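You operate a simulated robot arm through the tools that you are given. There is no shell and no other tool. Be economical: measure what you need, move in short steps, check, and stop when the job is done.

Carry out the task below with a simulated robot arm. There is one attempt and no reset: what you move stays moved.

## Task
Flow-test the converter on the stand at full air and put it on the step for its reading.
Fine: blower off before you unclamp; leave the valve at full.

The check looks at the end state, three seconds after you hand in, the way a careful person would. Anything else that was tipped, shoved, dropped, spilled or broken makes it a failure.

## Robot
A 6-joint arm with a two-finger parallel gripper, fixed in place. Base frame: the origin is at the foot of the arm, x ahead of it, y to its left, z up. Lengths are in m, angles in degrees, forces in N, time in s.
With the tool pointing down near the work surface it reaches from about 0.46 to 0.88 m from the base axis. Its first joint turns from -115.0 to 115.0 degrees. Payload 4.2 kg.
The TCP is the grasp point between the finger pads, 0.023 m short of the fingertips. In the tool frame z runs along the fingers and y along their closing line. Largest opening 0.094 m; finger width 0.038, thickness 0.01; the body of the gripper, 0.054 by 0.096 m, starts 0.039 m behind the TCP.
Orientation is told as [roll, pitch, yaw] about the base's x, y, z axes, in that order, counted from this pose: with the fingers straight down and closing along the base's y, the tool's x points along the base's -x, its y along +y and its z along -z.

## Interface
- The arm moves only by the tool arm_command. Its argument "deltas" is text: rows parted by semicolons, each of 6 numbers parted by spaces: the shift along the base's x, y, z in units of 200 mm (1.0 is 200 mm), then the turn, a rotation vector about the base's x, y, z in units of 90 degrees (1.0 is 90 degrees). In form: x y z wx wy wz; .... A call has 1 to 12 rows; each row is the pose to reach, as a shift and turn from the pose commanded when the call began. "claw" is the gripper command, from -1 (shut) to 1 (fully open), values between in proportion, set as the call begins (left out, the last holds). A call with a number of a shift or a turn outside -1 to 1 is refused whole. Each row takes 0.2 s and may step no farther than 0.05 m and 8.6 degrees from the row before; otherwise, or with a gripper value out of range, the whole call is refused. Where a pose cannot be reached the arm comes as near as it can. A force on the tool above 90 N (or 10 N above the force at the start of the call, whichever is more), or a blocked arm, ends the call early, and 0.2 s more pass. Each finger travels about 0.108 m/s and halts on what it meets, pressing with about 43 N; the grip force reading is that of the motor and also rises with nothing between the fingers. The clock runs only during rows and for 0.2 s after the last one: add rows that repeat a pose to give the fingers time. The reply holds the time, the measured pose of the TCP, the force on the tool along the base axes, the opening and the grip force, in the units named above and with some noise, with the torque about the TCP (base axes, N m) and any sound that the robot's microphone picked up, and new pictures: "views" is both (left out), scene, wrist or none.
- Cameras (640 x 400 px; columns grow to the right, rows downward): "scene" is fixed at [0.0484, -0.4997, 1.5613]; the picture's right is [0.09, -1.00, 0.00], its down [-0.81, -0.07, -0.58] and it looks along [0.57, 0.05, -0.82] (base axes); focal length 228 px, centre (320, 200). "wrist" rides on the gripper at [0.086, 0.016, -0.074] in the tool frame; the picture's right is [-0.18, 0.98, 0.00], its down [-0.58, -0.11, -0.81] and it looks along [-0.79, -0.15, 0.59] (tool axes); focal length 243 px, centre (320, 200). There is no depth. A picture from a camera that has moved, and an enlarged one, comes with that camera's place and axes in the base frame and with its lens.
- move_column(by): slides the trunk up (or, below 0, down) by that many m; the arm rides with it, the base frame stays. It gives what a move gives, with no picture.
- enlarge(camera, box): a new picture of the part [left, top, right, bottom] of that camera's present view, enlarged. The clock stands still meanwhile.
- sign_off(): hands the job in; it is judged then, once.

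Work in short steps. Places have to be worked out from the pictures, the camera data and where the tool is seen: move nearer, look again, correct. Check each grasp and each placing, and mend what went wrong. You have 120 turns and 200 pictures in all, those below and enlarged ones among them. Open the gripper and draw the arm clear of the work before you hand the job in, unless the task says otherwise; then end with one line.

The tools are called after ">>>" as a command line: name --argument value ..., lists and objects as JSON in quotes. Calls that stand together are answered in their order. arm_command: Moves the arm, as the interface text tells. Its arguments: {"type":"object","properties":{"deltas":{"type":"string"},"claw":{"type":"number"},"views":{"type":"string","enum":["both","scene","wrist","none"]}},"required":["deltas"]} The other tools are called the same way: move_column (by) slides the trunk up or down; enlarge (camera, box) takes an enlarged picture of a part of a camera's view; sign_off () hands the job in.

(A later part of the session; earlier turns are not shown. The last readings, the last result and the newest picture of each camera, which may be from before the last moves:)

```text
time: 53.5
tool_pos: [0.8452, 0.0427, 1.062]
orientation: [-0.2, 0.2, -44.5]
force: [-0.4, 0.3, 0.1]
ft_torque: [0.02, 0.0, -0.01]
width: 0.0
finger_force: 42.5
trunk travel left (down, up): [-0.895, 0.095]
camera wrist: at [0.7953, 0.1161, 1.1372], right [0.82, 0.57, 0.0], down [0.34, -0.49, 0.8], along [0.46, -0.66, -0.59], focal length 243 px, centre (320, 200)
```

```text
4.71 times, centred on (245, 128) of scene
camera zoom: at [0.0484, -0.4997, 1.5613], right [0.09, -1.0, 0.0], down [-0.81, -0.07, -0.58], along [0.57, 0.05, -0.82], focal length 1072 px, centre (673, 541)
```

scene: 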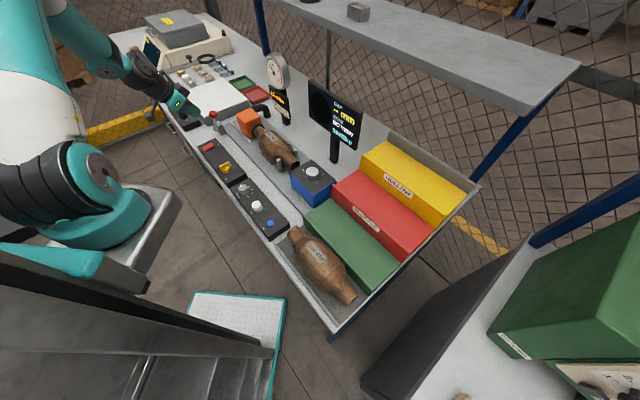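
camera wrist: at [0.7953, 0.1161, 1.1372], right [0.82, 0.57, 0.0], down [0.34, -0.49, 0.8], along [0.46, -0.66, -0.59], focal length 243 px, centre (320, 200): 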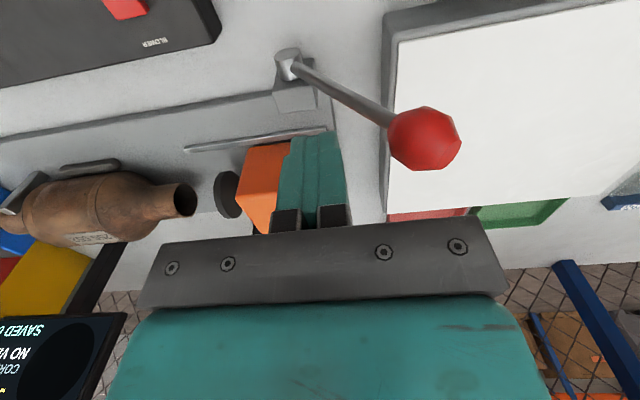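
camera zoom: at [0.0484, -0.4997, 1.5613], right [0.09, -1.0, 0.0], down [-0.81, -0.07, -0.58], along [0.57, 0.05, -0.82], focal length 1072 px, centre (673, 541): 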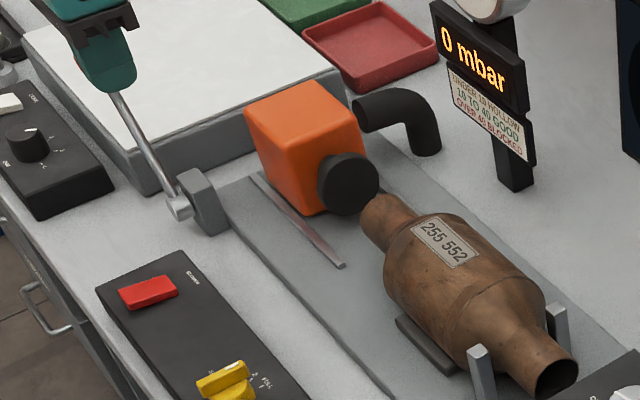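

The lever is back open and the converter is free. Now rise, turn to yaw 45°, open, and look down over the converter.

>>> arm_command --deltas "-0.05 -0.05 0.2 0 0 0.08; -0.15 -0.15 0.4 0 0 0.17; -0.25 -0.25 0.5 0 0 0.26; -0.35 -0.35 0.5 0 0 0.35; -0.45 -0.45 0.5 0 0 0.44; -0.55 -0.55 0.5 0 0 0.53; -0.65 -0.65 0.5 0 0 0.62; -0.75 -0.75 0.5 0 0 0.71; -0.82 -0.85 0.5 0 0 0.8; -0.87 -0.95 0.5 0 0 0.89; -0.9 -1 0.5 0 0 0.98" --claw 1 --views "none"

>>> arm_command --deltas "-0.05 -0.2 0 0 0 0.014; -0.1 -0.4 0 0 0 0.014; -0.12 -0.6 0 0 0 0.014; -0.12 -0.7 0 0 0 0.014" --views "both"

```text
time: 55.9
tool_pos: [0.666, -0.1566, 1.1629]
orientation: [-0.1, 0.1, 43.6]
force: [0.6, 0.9, -0.2]
ft_torque: [0.02, -0.02, 0.01]
width: 0.0937
finger_force: 0.1
trunk travel left (down, up): [-0.895, 0.095]
```

```text
time: 56.9
tool_pos: [0.6409, -0.2958, 1.1635]
orientation: [-0.1, 0.2, 44.8]
force: [-0.5, -0.3, 0.0]
ft_torque: [-0.01, 0.01, -0.04]
width: 0.0941
finger_force: 0.0
trunk travel left (down, up): [-0.895, 0.095]
camera wrist: at [0.5693, -0.3442, 1.2384], right [-0.56, 0.83, 0.0], down [0.49, 0.34, 0.8], along [0.67, 0.45, -0.59], focal length 243 px, centre (320, 200)
```

scene: 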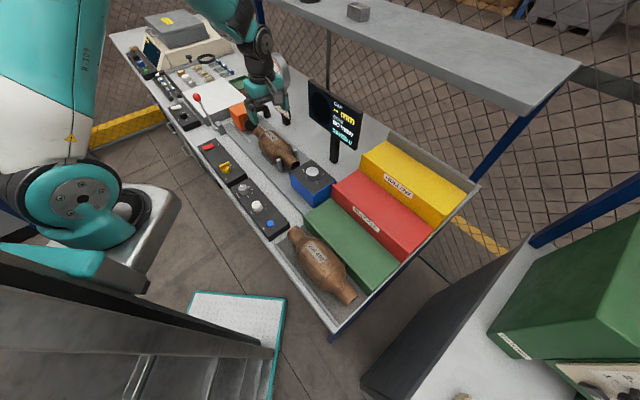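
wrist: 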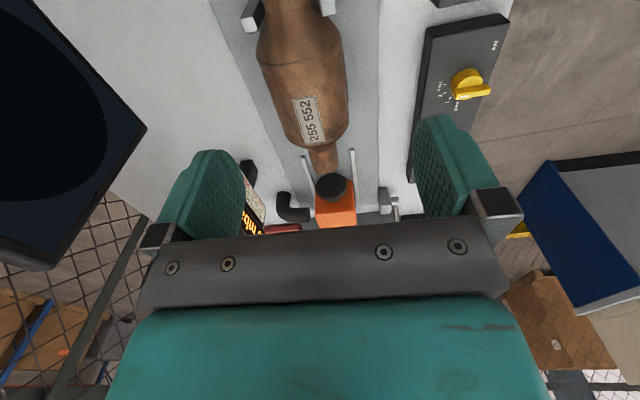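

The converter body looks about 9 cm wide — close to the gripper's opening. I'll lower over it to compare width against the open fingers.

>>> arm_command --deltas "0.14 0.05 -0.2 0 0 0; 0.295 0.1 -0.35 0 0 0; 0.295 0.1 -0.5 0 0 0" --views "both"

>>> enlarge --camera "scene" --box '[230, 90, 330, 190]'

```text
time: 57.7
tool_pos: [0.6997, -0.2748, 1.0658]
orientation: [-0.1, 0.2, 44.8]
force: [-0.1, -0.3, -0.3]
ft_torque: [-0.02, -0.01, -0.01]
width: 0.0939
finger_force: 0.1
trunk travel left (down, up): [-0.895, 0.095]
camera wrist: at [0.6277, -0.3237, 1.1388], right [-0.56, 0.83, 0.0], down [0.49, 0.34, 0.8], along [0.67, 0.45, -0.59], focal length 243 px, centre (320, 200)
```

scene: 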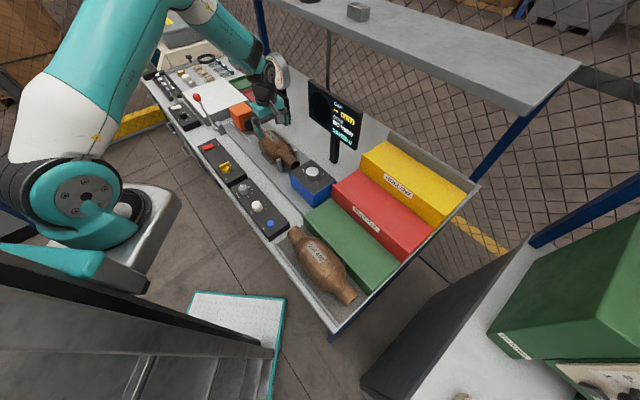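
wrist: 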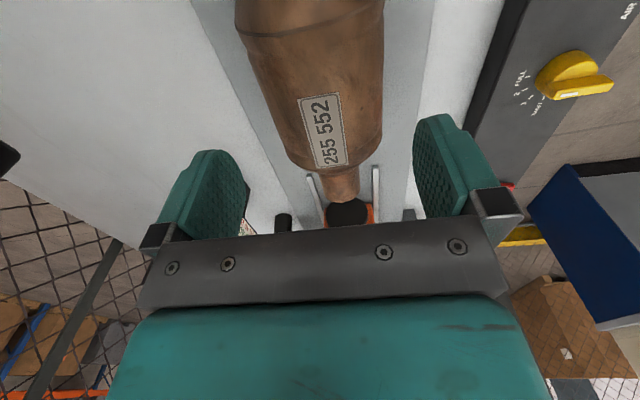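

```text
4.00 times, centred on (280, 140) of scene
camera zoom: at [0.0484, -0.4997, 1.5613], right [0.09, -1.0, 0.0], down [-0.81, -0.07, -0.58], along [0.57, 0.05, -0.82], focal length 911 px, centre (480, 440)
```

zoom: 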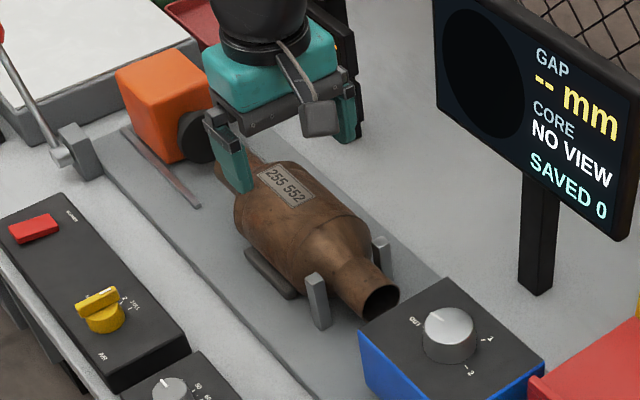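

Converter axis at n≈0.693, body from d≈0.26 to 0.375, top z≈1.0. I'll centre on it and lower to just above the tips touching, to compare the clearance.

>>> arm_command --deltas "0.047 0.02 -0.1 0 0 0; 0.047 0.02 -0.2 0 0 0" --views "both"

>>> enlarge --camera "wrist" --box '[180, 60, 460, 240]'

>>> enlarge --camera "scene" --box '[230, 90, 330, 190]'

```text
time: 58.3
tool_pos: [0.709, -0.2716, 1.0237]
orientation: [0.0, 0.2, 44.9]
force: [-0.3, -0.9, -0.7]
ft_torque: [-0.03, -0.01, 0.0]
width: 0.094
finger_force: 0.0
trunk travel left (down, up): [-0.895, 0.095]
camera wrist: at [0.6363, -0.3197, 1.0983], right [-0.56, 0.83, 0.0], down [0.49, 0.34, 0.8], along [0.67, 0.45, -0.59], focal length 243 px, centre (320, 200)
```

scene: 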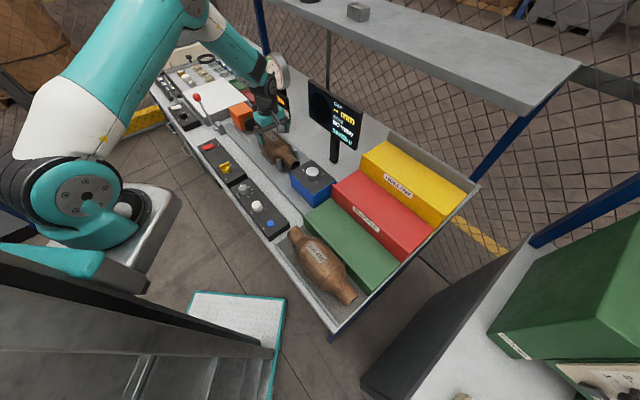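
wrist: 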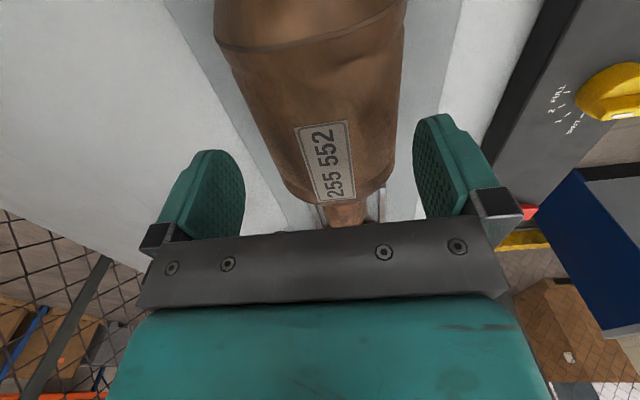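

```text
2.22 times, centred on (320, 150) of wrist
camera zoom: at [0.6363, -0.3197, 1.0983], right [-0.56, 0.83, 0.0], down [0.49, 0.34, 0.8], along [0.67, 0.45, -0.59], focal length 539 px, centre (320, 311)
```

zoom: 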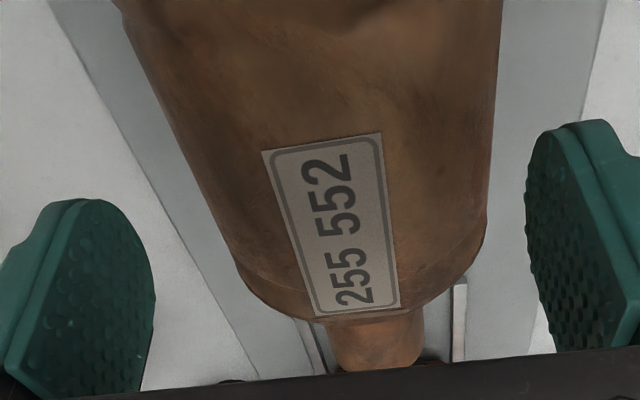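

```text
4.00 times, centred on (280, 140) of scene
camera zoom: at [0.0484, -0.4997, 1.5613], right [0.09, -1.0, 0.0], down [-0.81, -0.07, -0.58], along [0.57, 0.05, -0.82], focal length 911 px, centre (480, 440)
```

zoom: 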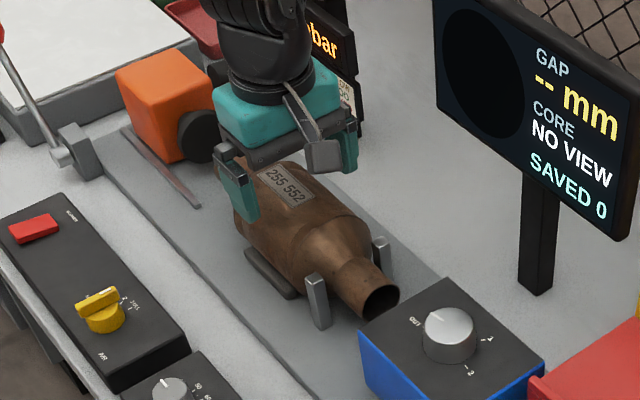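

The body fits between the fingers with narrow margins. I'll descend in small steps, watching for contact.

>>> arm_command --deltas "-0.005 0.005 -0.06 0 0 0; -0.005 0.005 -0.12 0 0 0" --views "wrist"

```text
time: 58.9
tool_pos: [0.7073, -0.2697, 0.9997]
orientation: [-0.2, 0.2, 44.8]
force: [-0.6, -0.4, 0.5]
ft_torque: [-0.01, 0.0, 0.01]
width: 0.0939
finger_force: 0.1
trunk travel left (down, up): [-0.895, 0.095]
camera wrist: at [0.635, -0.3187, 1.0742], right [-0.56, 0.83, 0.0], down [0.49, 0.34, 0.8], along [0.67, 0.45, -0.59], focal length 243 px, centre (320, 200)
```

wrist: 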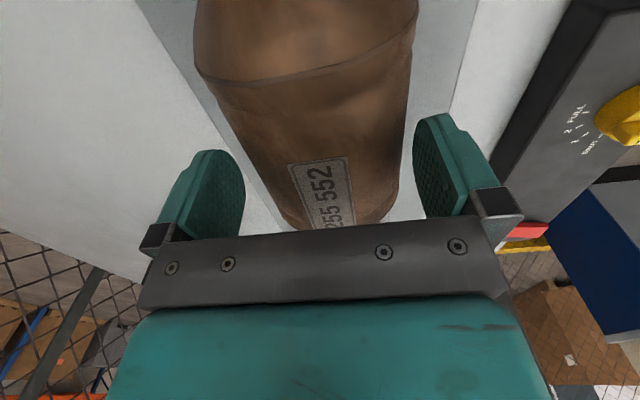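

No contact; continue down.

>>> arm_command --deltas "0 0 -0.04 0 0 0; 0 0 -0.08 0 0 0; 0 0 -0.12 0 0 0" --views "both"

>>> enlarge --camera "scene" --box '[230, 90, 330, 190]'

```text
time: 59.7
tool_pos: [0.7074, -0.2711, 0.9751]
orientation: [-0.2, 0.2, 44.8]
force: [-0.6, -0.4, -0.4]
ft_torque: [0.0, 0.0, -0.02]
width: 0.0939
finger_force: 0.1
trunk travel left (down, up): [-0.895, 0.095]
camera wrist: at [0.6345, -0.3196, 1.05], right [-0.56, 0.83, 0.0], down [0.49, 0.34, 0.8], along [0.67, 0.45, -0.59], focal length 243 px, centre (320, 200)
```

scene: 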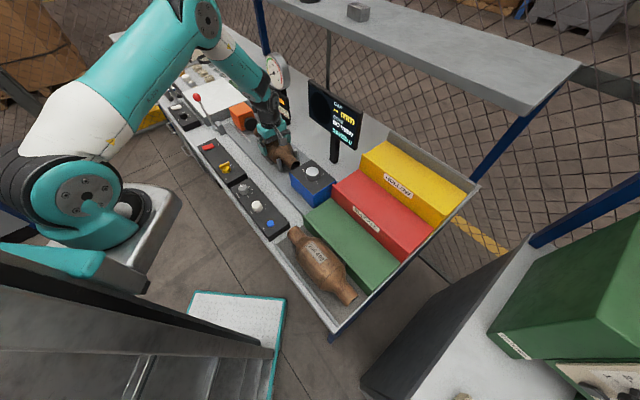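
wrist: 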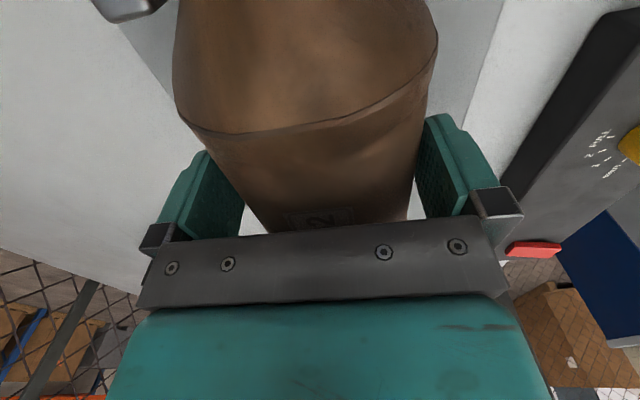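

```text
4.00 times, centred on (280, 140) of scene
camera zoom: at [0.0484, -0.4997, 1.5613], right [0.09, -1.0, 0.0], down [-0.81, -0.07, -0.58], along [0.57, 0.05, -0.82], focal length 911 px, centre (480, 440)
```

zoom: 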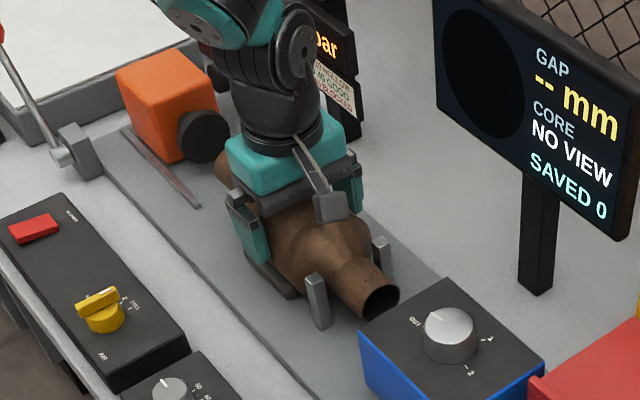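

The fingers straddle the body with no contact. Lower 4 mm more and close.

>>> arm_command --deltas "0 0 -0.02 0 0 0; 0 0 -0.02 0 0 0; 0 0 -0.02 0 0 0; 0 0 -0.02 0 0 0" --claw -1 --views "none"

```text
time: 60.7
tool_pos: [0.7071, -0.2712, 0.9732]
orientation: [-0.2, 0.2, 44.8]
force: [-12.7, 9.6, 27.8]
ft_torque: [0.45, 0.46, -0.7]
width: 0.0885
finger_force: 42.7
trunk travel left (down, up): [-0.895, 0.095]
```

Gripped at 88.5 mm. Lift slightly and check that it holds level.

>>> arm_command --deltas "0 0 0.05 0 0 0; 0 0 0.15 0 0 0; 0 0 0.3 0 0 0" --views "both"

>>> enlarge --camera "scene" --box '[230, 90, 330, 190]'

```text
time: 61.5
tool_pos: [0.7098, -0.2711, 1.0307]
orientation: [-0.1, 0.2, 44.7]
force: [0.6, -0.6, -0.3]
ft_torque: [-0.02, 0.03, 0.02]
width: 0.0001
finger_force: 41.8
trunk travel left (down, up): [-0.895, 0.095]
camera wrist: at [0.6365, -0.319, 1.1057], right [-0.56, 0.83, 0.0], down [0.49, 0.34, 0.8], along [0.67, 0.45, -0.59], focal length 243 px, centre (320, 200)
```

scene: 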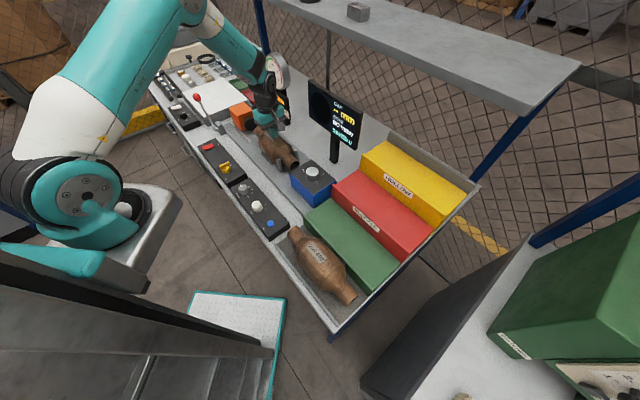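
wrist: 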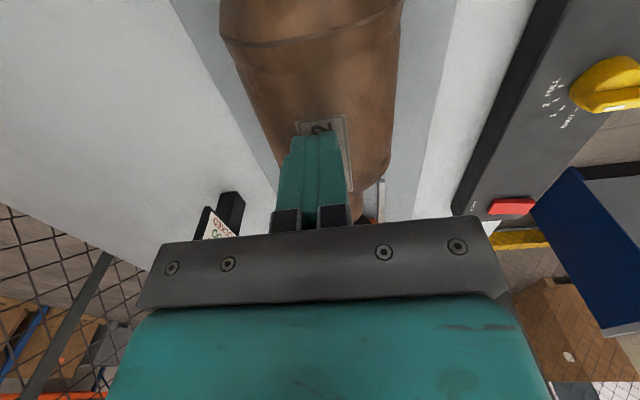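

```text
4.00 times, centred on (280, 140) of scene
camera zoom: at [0.0484, -0.4997, 1.5613], right [0.09, -1.0, 0.0], down [-0.81, -0.07, -0.58], along [0.57, 0.05, -0.82], focal length 911 px, centre (480, 440)
```

zoom: 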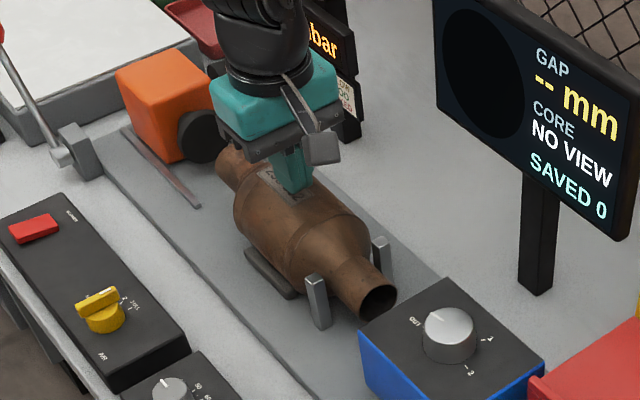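

It slipped out: the pads were above the body's widest line, so the centre is lower (~0.94). I'll open, check its position, and regrip deeper.

>>> arm_command --deltas "0 0 0.05 0 0 0; -0.2 -0.1 0.15 0 0 0; -0.2 -0.1 0.15 0 0 0; -0.2 -0.1 0.15 0 0 0" --claw 1 --views "wrist"

>>> enlarge --camera "scene" --box '[230, 100, 330, 190]'

```text
time: 62.5
tool_pos: [0.67, -0.2913, 1.0614]
orientation: [-0.1, 0.2, 44.8]
force: [0.1, -0.1, -0.6]
ft_torque: [0.02, 0.03, -0.03]
width: 0.0943
finger_force: 0.0
trunk travel left (down, up): [-0.895, 0.095]
camera wrist: at [0.5976, -0.3402, 1.1364], right [-0.56, 0.83, 0.0], down [0.49, 0.34, 0.8], along [0.67, 0.45, -0.59], focal length 243 px, centre (320, 200)
```

wrist: 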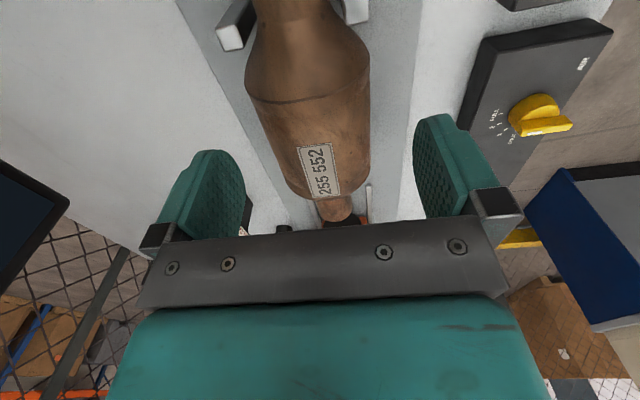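

```text
4.44 times, centred on (280, 145) of scene
camera zoom: at [0.0484, -0.4997, 1.5613], right [0.09, -1.0, 0.0], down [-0.81, -0.07, -0.58], along [0.57, 0.05, -0.82], focal length 1012 px, centre (498, 444)
```

zoom: 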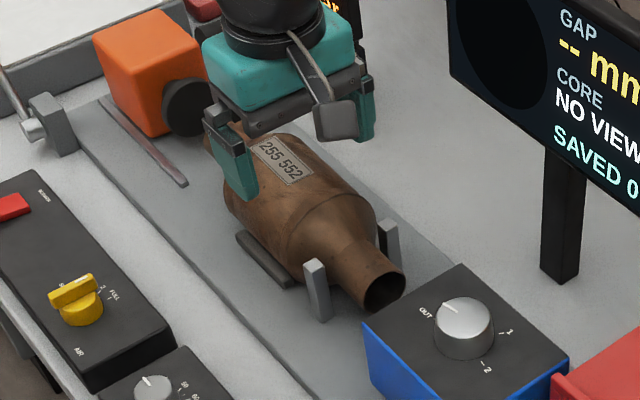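

Still seated. Descend again centred at (0.711, −0.270), this time to TCP z≈0.957.

>>> arm_command --deltas "0.205 0.1065 0 0 0 0; 0.205 0.1065 -0.2 0 0 0; 0.205 0.1065 -0.35 0 0 0; 0.205 0.1065 -0.44 0 0 0; 0.205 0.1065 -0.48 0 0 0; 0.205 0.1065 -0.52 0 0 0" --views "wrist"

```text
time: 63.9
tool_pos: [0.7083, -0.2693, 0.9618]
orientation: [-0.3, 0.1, 44.8]
force: [-3.1, 0.8, 23.0]
ft_torque: [0.38, -0.1, 0.06]
width: 0.0937
finger_force: 0.0
trunk travel left (down, up): [-0.895, 0.095]
camera wrist: at [0.636, -0.3173, 1.036], right [-0.56, 0.83, -0.01], down [0.49, 0.34, 0.81], along [0.67, 0.45, -0.59], focal length 243 px, centre (320, 200)
```

wrist: 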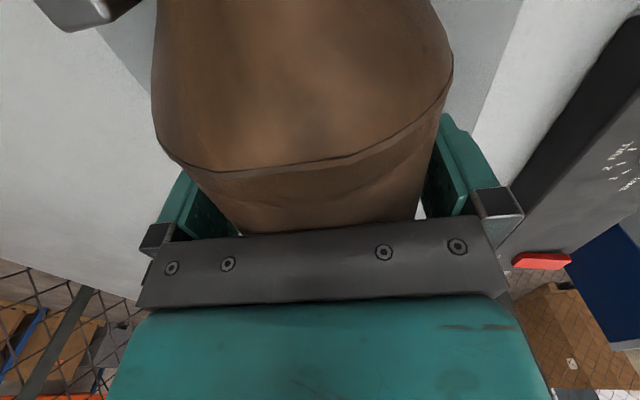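

Slight contact (23 N), apparently the palm on the body top at ~1.0. Ease up 3 mm and close.

>>> arm_command --deltas "0 0 0.02 0 0 0; 0 0 0.02 0 0 0" --views "none"

>>> arm_command --deltas "0 0 0 0 0 0; 0 0 0 0 0 0; 0 0 0 0 0 0; 0 0 0 0 0 0" --claw -1 --views "wrist"

```text
time: 64.5
tool_pos: [0.7086, -0.2694, 0.9609]
orientation: [-0.2, 0.2, 44.8]
force: [1.3, -2.2, 5.1]
ft_torque: [0.2, -0.03, -0.06]
width: 0.094
finger_force: 0.1
trunk travel left (down, up): [-0.895, 0.095]
```

```text
time: 65.5
tool_pos: [0.708, -0.2675, 0.9619]
orientation: [-0.2, 0.2, 44.8]
force: [-1.3, -1.4, 0.2]
ft_torque: [0.08, -0.12, -0.14]
width: 0.0883
finger_force: 43.3
trunk travel left (down, up): [-0.895, 0.095]
camera wrist: at [0.636, -0.3171, 1.0365], right [-0.56, 0.83, 0.0], down [0.49, 0.34, 0.8], along [0.67, 0.45, -0.59], focal length 243 px, centre (320, 200)
```

wrist: 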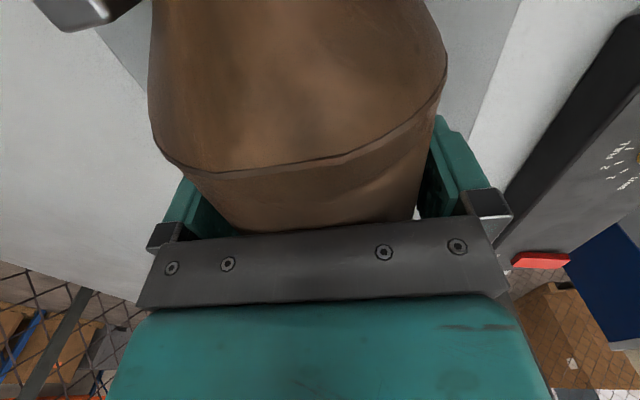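

Now .0883 with no wedge force: gripped at the widest line. Lift slowly.

>>> arm_command --deltas "0 0 0.03 0 0 0; 0 0 0.08 0 0 0; 0 0 0.13 0 0 0" --views "scene"

>>> enlarge --camera "scene" --box '[230, 90, 330, 190]'

```text
time: 66.3
tool_pos: [0.7099, -0.2686, 0.988]
orientation: [-0.1, 0.1, 44.7]
force: [-0.4, 0.0, -12.0]
ft_torque: [-0.05, 0.07, 0.0]
width: 0.0886
finger_force: 43.3
trunk travel left (down, up): [-0.895, 0.095]
```

scene: 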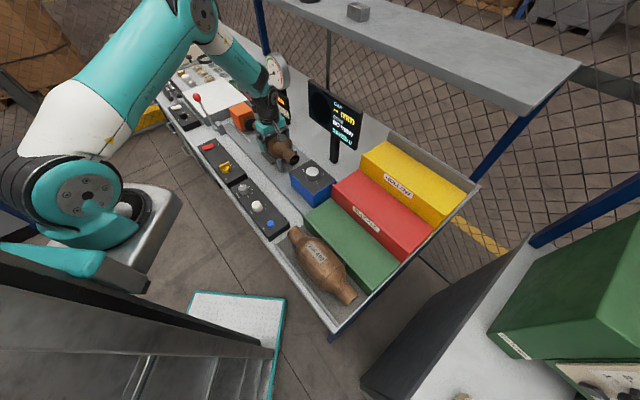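

```text
4.00 times, centred on (280, 140) of scene
camera zoom: at [0.0484, -0.4997, 1.5613], right [0.09, -1.0, 0.0], down [-0.81, -0.07, -0.58], along [0.57, 0.05, -0.82], focal length 911 px, centre (480, 440)
```

zoom: 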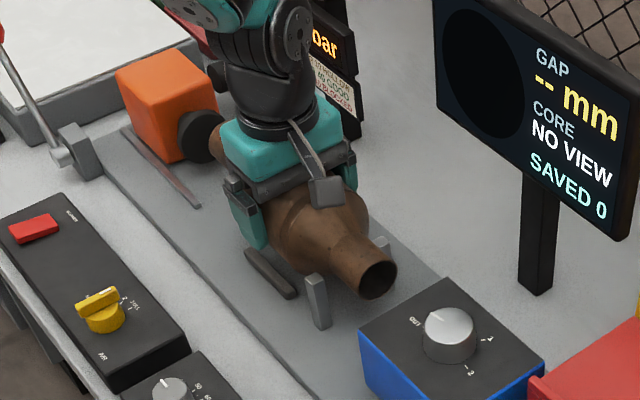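

Held firmly (≈12 N, balanced). Lift well clear of the cradle and the blue box, then travel along the bench toward the green step.

>>> arm_command --deltas "0 0 0.2 0 0 0; 0 0 0.42 0 0 0; 0 0 0.64 0 0 0; 0 0 0.715 0 0 0" --views "none"

>>> arm_command --deltas "-0.18 -0.14 0 0 0 0; -0.36 -0.28 0 0 0 0; -0.54 -0.42 0 0 0 0; -0.72 -0.56 0 0 0 0; -0.9 -0.7 0 0 0 0" --views "both"

```text
time: 67.3
tool_pos: [0.7099, -0.2719, 1.1295]
orientation: [-0.1, 0.2, 44.8]
force: [-0.2, 0.3, -11.5]
ft_torque: [-0.07, 0.04, -0.01]
width: 0.0884
finger_force: 42.9
trunk travel left (down, up): [-0.895, 0.095]
```

```text
time: 68.5
tool_pos: [0.5288, -0.4106, 1.127]
orientation: [-0.2, 0.3, 45.0]
force: [1.0, 0.6, -11.9]
ft_torque: [-0.06, 0.07, 0.01]
width: 0.0883
finger_force: 43.2
trunk travel left (down, up): [-0.895, 0.095]
camera wrist: at [0.4564, -0.459, 1.2022], right [-0.56, 0.83, 0.0], down [0.49, 0.34, 0.8], along [0.67, 0.45, -0.59], focal length 243 px, centre (320, 200)
```

scene: 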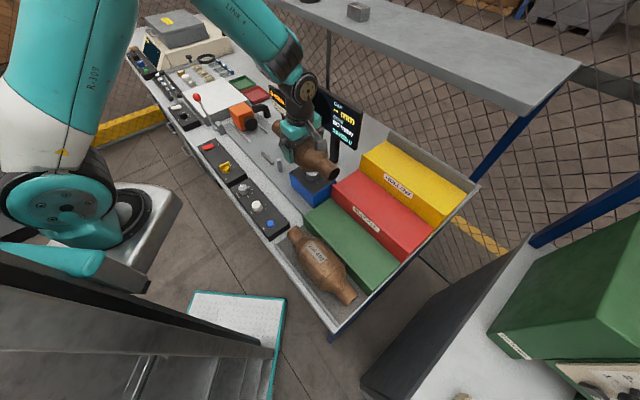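
wrist: 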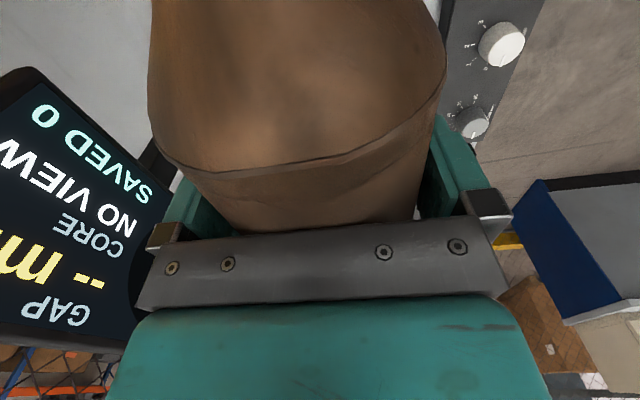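

The wrist view is blocked by the load, so I'll examine the green step's edges in the scene camera for its height.

>>> enlarge --camera "scene" --box '[280, 170, 380, 240]'

>>> enlarge --camera "scene" --box '[320, 230, 440, 310]'

```text
5.71 times, centred on (330, 205) of scene
camera zoom: at [0.0484, -0.4997, 1.5613], right [0.09, -1.0, 0.0], down [-0.81, -0.07, -0.58], along [0.57, 0.05, -0.82], focal length 1302 px, centre (263, 171)
```

zoom: 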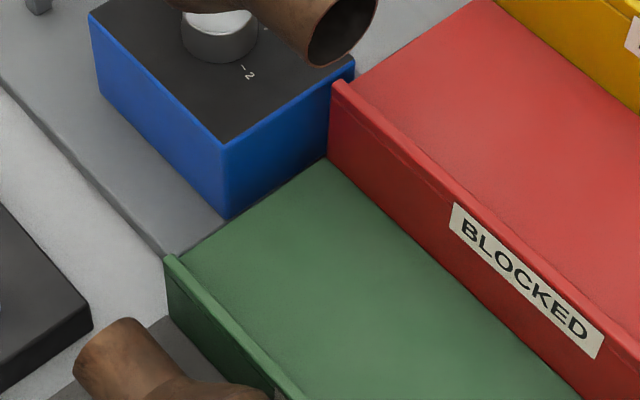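

```text
5.00 times, centred on (380, 270) of scene
camera zoom: at [0.0484, -0.4997, 1.5613], right [0.09, -1.0, 0.0], down [-0.81, -0.07, -0.58], along [0.57, 0.05, -0.82], focal length 1139 px, centre (20, -150)
```

zoom: 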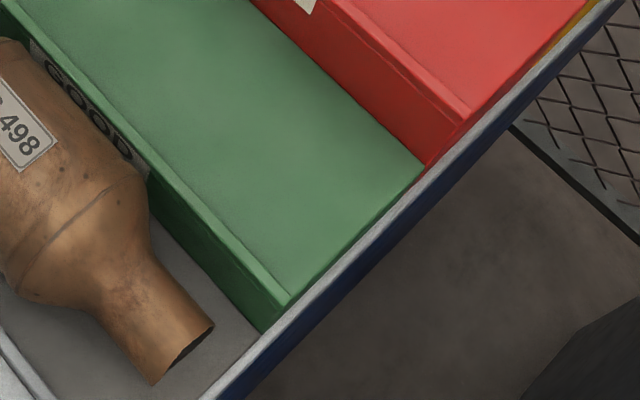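

The front step is labelled GOOD, has a small front lip, and its tread spans about n 0.594–0.706, d −0.296–0.0 at z≈0.93. Move to hover above its centre, (0.349, −0.561).

>>> arm_command --deltas "-0.18 -0.15 0 0 0 0; -0.36 -0.3 0 0 0 0; -0.54 -0.45 0 0 0 0; -0.72 -0.6 0 0 0 0; -0.9 -0.75 0 0 0 0; -0.9 -0.75 -0.2 0 0 0" --views "both"

>>> enlarge --camera "scene" --box '[280, 170, 440, 310]'

```text
time: 69.9
tool_pos: [0.3486, -0.5585, 1.0912]
orientation: [-0.2, 0.2, 44.8]
force: [-0.4, 0.4, -11.0]
ft_torque: [-0.05, 0.05, 0.02]
width: 0.0883
finger_force: 43.0
trunk travel left (down, up): [-0.895, 0.095]
camera wrist: at [0.277, -0.607, 1.1664], right [-0.56, 0.83, 0.0], down [0.49, 0.34, 0.8], along [0.67, 0.45, -0.59], focal length 243 px, centre (320, 200)
```

scene: 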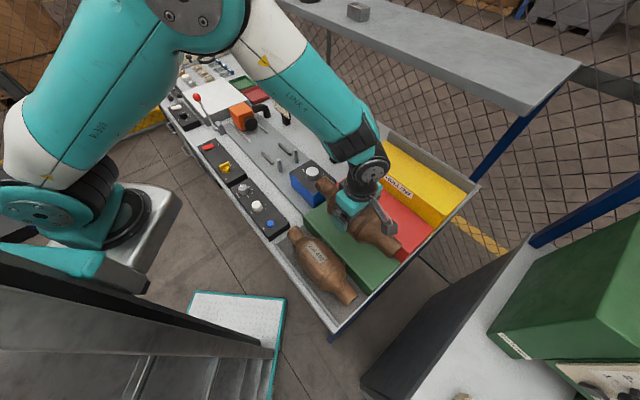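
wrist: 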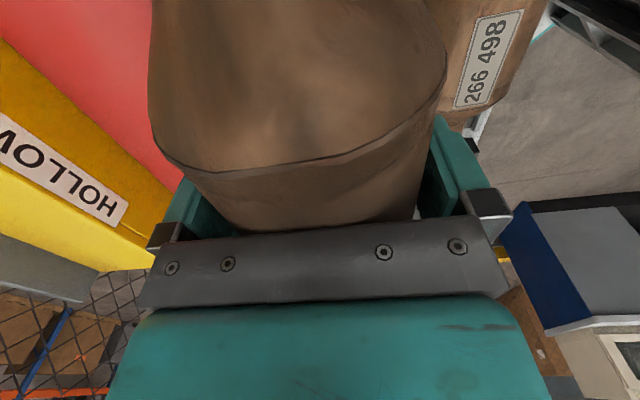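

```text
2.86 times, centred on (360, 240) of scene
camera zoom: at [0.0484, -0.4997, 1.5613], right [0.09, -1.0, 0.0], down [-0.81, -0.07, -0.58], along [0.57, 0.05, -0.82], focal length 651 px, centre (206, 86)
```

zoom: 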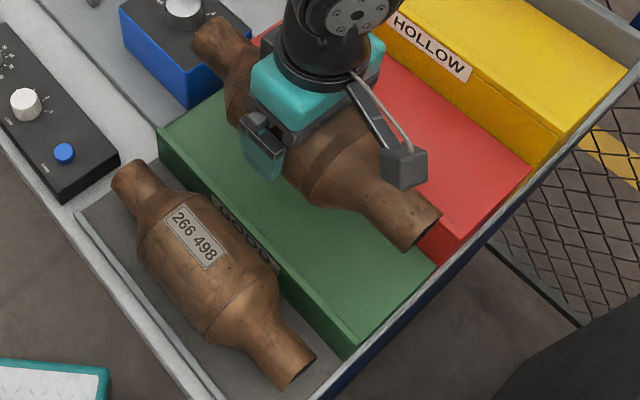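

Alignment looks right in the scene view. Descend to about 3 cm above the expected contact and check.

>>> arm_command --deltas "0 -0.005 -0.15 0 0 0; 0 -0.01 -0.3 0 0 0; 0 -0.01 -0.41 0 0 0" --views "both"

>>> enlarge --camera "scene" --box '[280, 170, 440, 310]'

```text
time: 70.6
tool_pos: [0.3493, -0.5633, 1.0419]
orientation: [-1.1, 0.3, 45.3]
force: [-22.3, 44.1, 70.6]
ft_torque: [-1.13, -3.64, 1.7]
width: 0.0884
finger_force: 42.6
trunk travel left (down, up): [-0.895, 0.095]
stopped in row 3: the force on the tool passed its limit at 126 N (the readings are from after the stop); the commanded pose is now the measured one
camera wrist: at [0.2761, -0.6108, 1.1161], right [-0.57, 0.82, -0.02], down [0.48, 0.35, 0.81], along [0.67, 0.45, -0.59], focal length 243 px, centre (320, 200)
```

scene: 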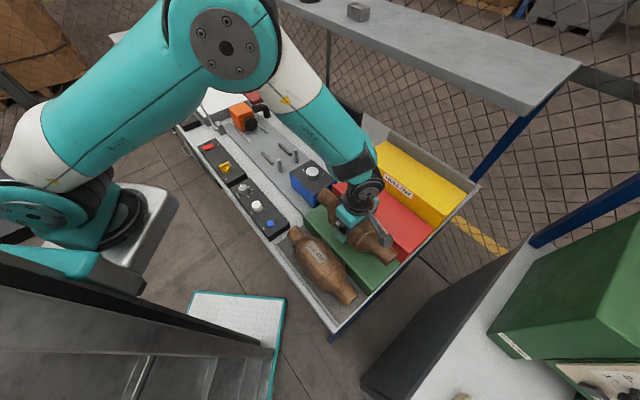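
wrist: 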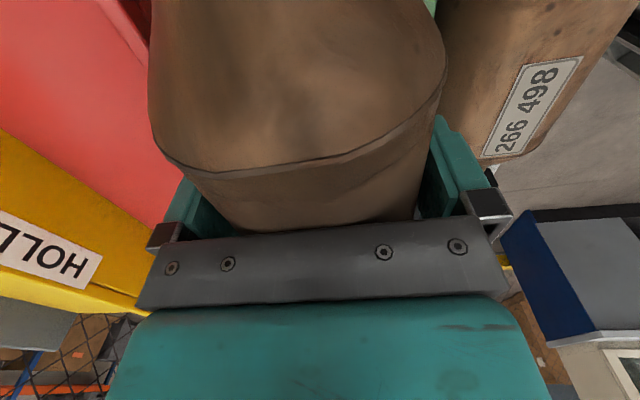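

```text
2.86 times, centred on (360, 240) of scene
camera zoom: at [0.0484, -0.4997, 1.5613], right [0.09, -1.0, 0.0], down [-0.81, -0.07, -0.58], along [0.57, 0.05, -0.82], focal length 651 px, centre (206, 86)
```

zoom: 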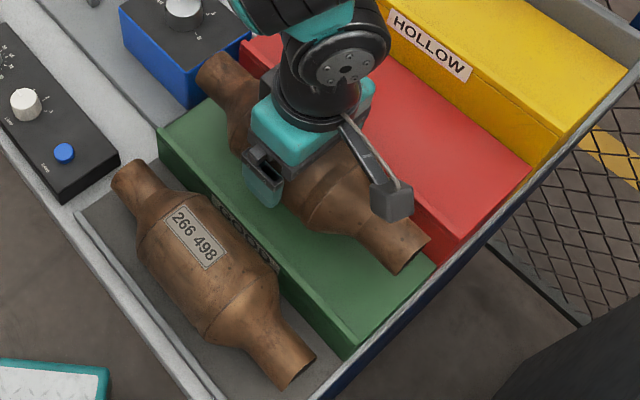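

Contact with force pointing forward and up: the back finger caught the red step's lip, so the tread is higher/closer (z≈0.945, riser n≈0.698). Lift, straighten, and check the hold.

>>> arm_command --deltas "-0.02 0.02 0.08 0.0086 0.0086 -0.003; -0.05 0.05 0.2 0.0086 0.0086 -0.003; -0.05 0.05 0.2 0.0086 0.0086 -0.003" --views "both"

>>> enlarge --camera "wrist" --box '[0, 0, 240, 240]'

>>> enlarge --camera "scene" --box '[280, 170, 440, 310]'

```text
time: 71.4
tool_pos: [0.3423, -0.5586, 1.0737]
orientation: [0.1, 0.5, 44.8]
force: [0.3, -0.5, -11.5]
ft_torque: [-0.01, 0.02, -0.02]
width: 0.0885
finger_force: 43.0
trunk travel left (down, up): [-0.895, 0.095]
camera wrist: at [0.2696, -0.6069, 1.1482], right [-0.56, 0.83, 0.0], down [0.49, 0.33, 0.8], along [0.66, 0.45, -0.6], focal length 243 px, centre (320, 200)
```

scene: 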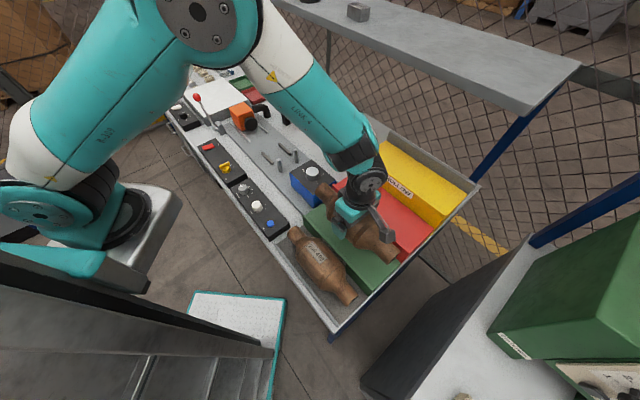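
wrist: 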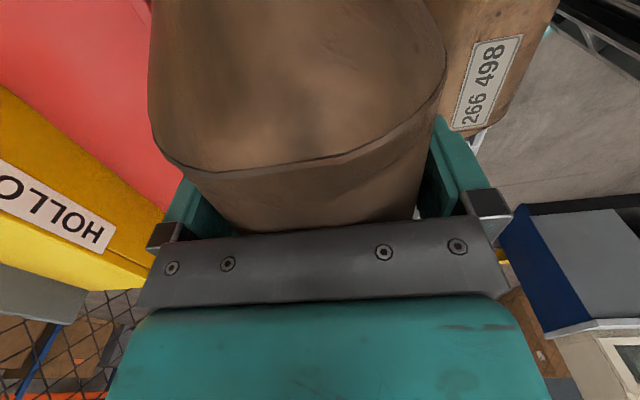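

```text
1.67 times, centred on (120, 120) of wrist
camera zoom: at [0.2696, -0.6069, 1.1482], right [-0.56, 0.83, 0.0], down [0.49, 0.33, 0.8], along [0.66, 0.45, -0.6], focal length 404 px, centre (653, 333)
```

zoom: 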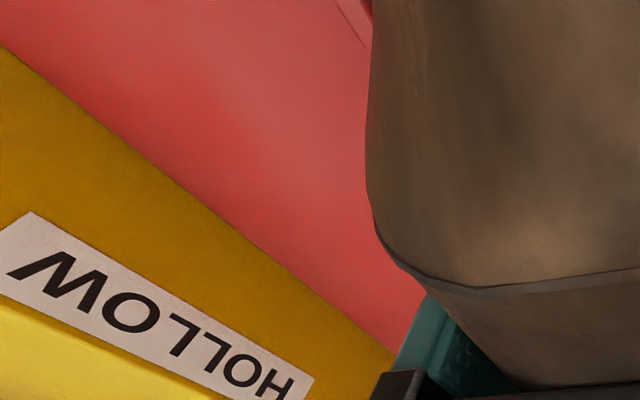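

```text
2.86 times, centred on (360, 240) of scene
camera zoom: at [0.0484, -0.4997, 1.5613], right [0.09, -1.0, 0.0], down [-0.81, -0.07, -0.58], along [0.57, 0.05, -0.82], focal length 651 px, centre (206, 86)
```

zoom: 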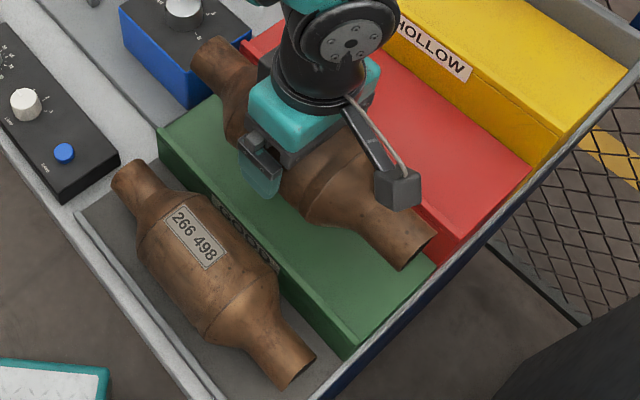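

Re-solving: red lip ≈(n 0.694, z 1.02–1.03), green tread z≈0.953, spare converter's axis n≈0.531. I'll place at n=0.630, expecting contact at TCP z≈1.002.

>>> arm_command --deltas "-0.025 0.025 0 0 0 0; -0.025 0.025 -0.15 0 0 0; -0.025 0.025 -0.27 0 0 0; -0.025 0.025 -0.32 0 0 0" --views "both"

>>> enlarge --camera "scene" --box '[280, 170, 440, 310]'

```text
time: 72.4
tool_pos: [0.3363, -0.551, 1.0102]
orientation: [0.1, 0.3, 44.8]
force: [0.4, 0.1, -10.6]
ft_torque: [-0.05, 0.01, 0.02]
width: 0.0886
finger_force: 43.0
trunk travel left (down, up): [-0.895, 0.095]
camera wrist: at [0.2643, -0.6005, 1.0848], right [-0.56, 0.83, 0.0], down [0.49, 0.34, 0.8], along [0.66, 0.45, -0.6], focal length 243 px, centre (320, 200)
```

scene: 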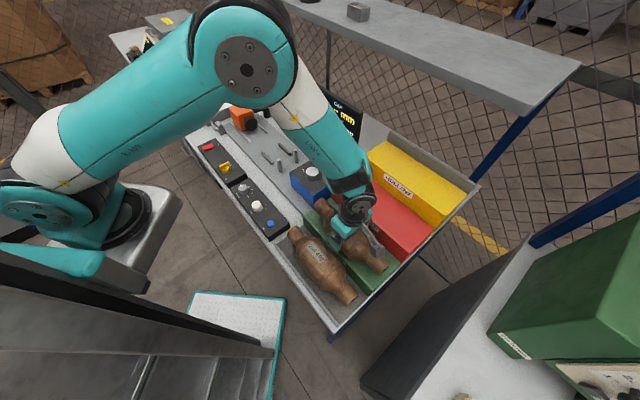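
wrist: 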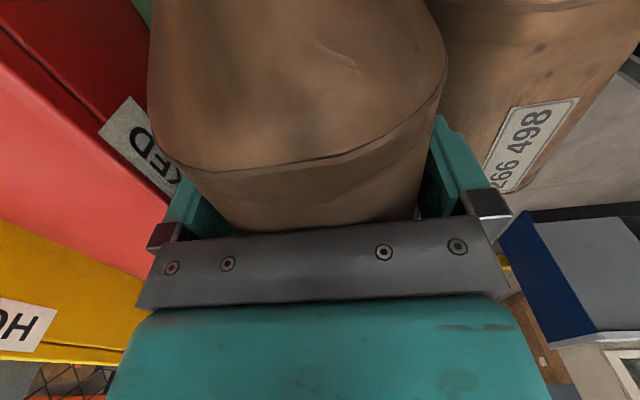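

```text
2.86 times, centred on (360, 240) of scene
camera zoom: at [0.0484, -0.4997, 1.5613], right [0.09, -1.0, 0.0], down [-0.81, -0.07, -0.58], along [0.57, 0.05, -0.82], focal length 651 px, centre (206, 86)
```

zoom: 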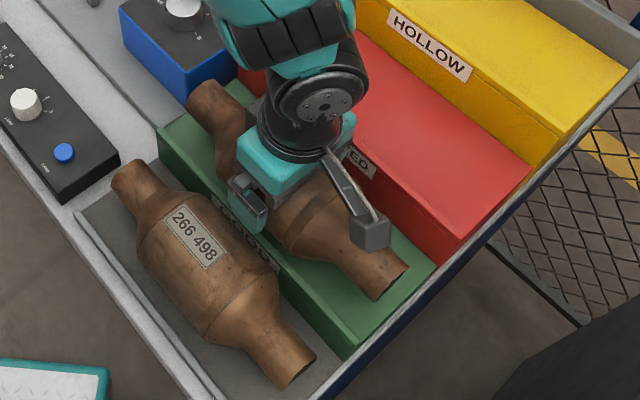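

Passed the lip with no contact, and the converter hangs over the green tread. Now lower in millimetre steps to touch.

>>> arm_command --deltas "0 0 -0.015 0 0 0; 0 0 -0.03 0 0 0; 0 0 -0.045 0 0 0" --views "none"

```text
time: 73.2
tool_pos: [0.336, -0.552, 1.002]
orientation: [0.1, 0.3, 44.9]
force: [-1.3, 1.2, -2.9]
ft_torque: [0.25, -0.21, 0.15]
width: 0.0886
finger_force: 43.1
trunk travel left (down, up): [-0.895, 0.095]
```

Contact as predicted at z≈1.002 (weight mostly transferred). Settle 1 mm more and open slightly.

>>> arm_command --deltas "0 0 -0.007 0 0 0; 0 0 -0.007 0 0 0" --views "none"

>>> arm_command --deltas "0 0 0 0 0 0; 0 0 0 0 0 0; 0 0 0 0 0 0" --claw 0.96 --views "both"

>>> enlarge --camera "scene" --box '[280, 170, 440, 310]'

```text
time: 73.8
tool_pos: [0.3351, -0.5524, 1.0027]
orientation: [0.0, 0.4, 44.8]
force: [-2.7, 3.5, 16.2]
ft_torque: [0.82, -0.94, 0.21]
width: 0.0885
finger_force: 43.1
trunk travel left (down, up): [-0.895, 0.095]
```

```text
time: 74.6
tool_pos: [0.336, -0.5506, 1.002]
orientation: [0.1, 0.5, 44.9]
force: [-2.5, -0.4, 23.6]
ft_torque: [0.48, -0.51, 0.02]
width: 0.0921
finger_force: 0.1
trunk travel left (down, up): [-0.895, 0.095]
camera wrist: at [0.2637, -0.6002, 1.0768], right [-0.56, 0.83, 0.0], down [0.49, 0.34, 0.8], along [0.66, 0.45, -0.6], focal length 243 px, centre (320, 200)
```

scene: 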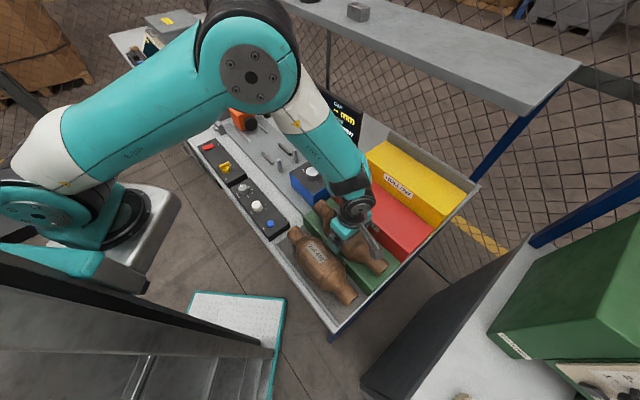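
wrist: 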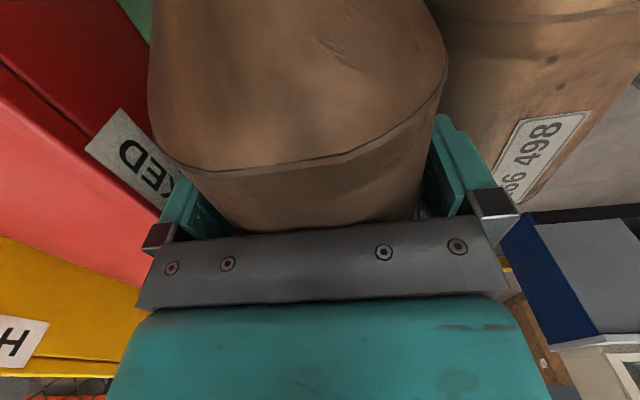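

```text
2.86 times, centred on (360, 240) of scene
camera zoom: at [0.0484, -0.4997, 1.5613], right [0.09, -1.0, 0.0], down [-0.81, -0.07, -0.58], along [0.57, 0.05, -0.82], focal length 651 px, centre (206, 86)
```

zoom: 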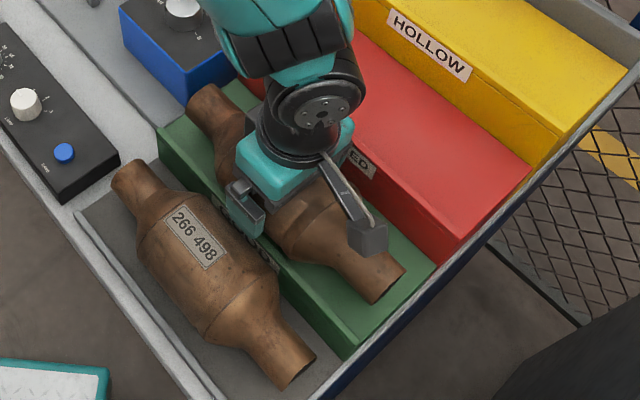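

Released and seated on the green tread (palm lightly pressing). Rise straight up slowly and check it doesn't roll.

>>> arm_command --deltas "0 0 0.02 0 0 0; 0 0 0.04 0 0 0; 0 0 0.07 0 0 0; 0 0 0.12 0 0 0; 0 0 0.2 0 0 0; 0 0 0.3 0 0 0" --views "both"

>>> enlarge --camera "scene" --box '[280, 170, 440, 310]'

```text
time: 76.0
tool_pos: [0.3351, -0.5512, 1.0605]
orientation: [0.1, 0.5, 44.9]
force: [-0.2, 0.1, -0.8]
ft_torque: [-0.01, -0.01, 0.0]
width: 0.0919
finger_force: 0.0
trunk travel left (down, up): [-0.895, 0.095]
camera wrist: at [0.2632, -0.6006, 1.1357], right [-0.56, 0.83, 0.0], down [0.49, 0.34, 0.8], along [0.66, 0.45, -0.6], focal length 243 px, centre (320, 200)
```

scene: 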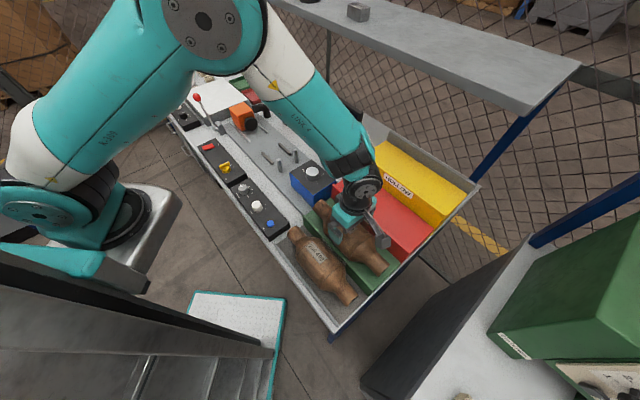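
wrist: 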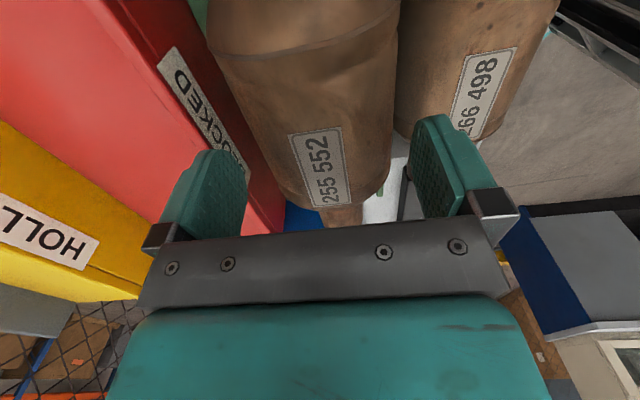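

```text
2.86 times, centred on (360, 240) of scene
camera zoom: at [0.0484, -0.4997, 1.5613], right [0.09, -1.0, 0.0], down [-0.81, -0.07, -0.58], along [0.57, 0.05, -0.82], focal length 651 px, centre (206, 86)
```

zoom: 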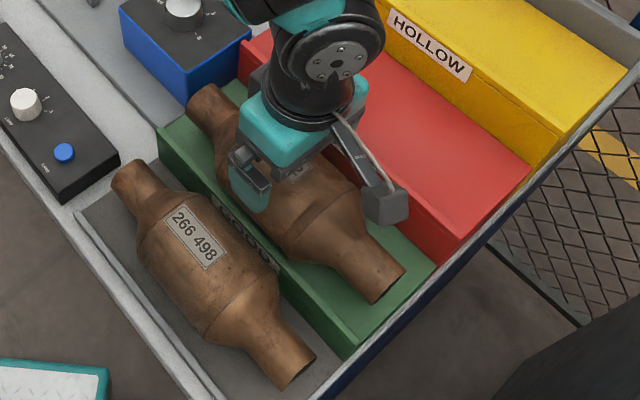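

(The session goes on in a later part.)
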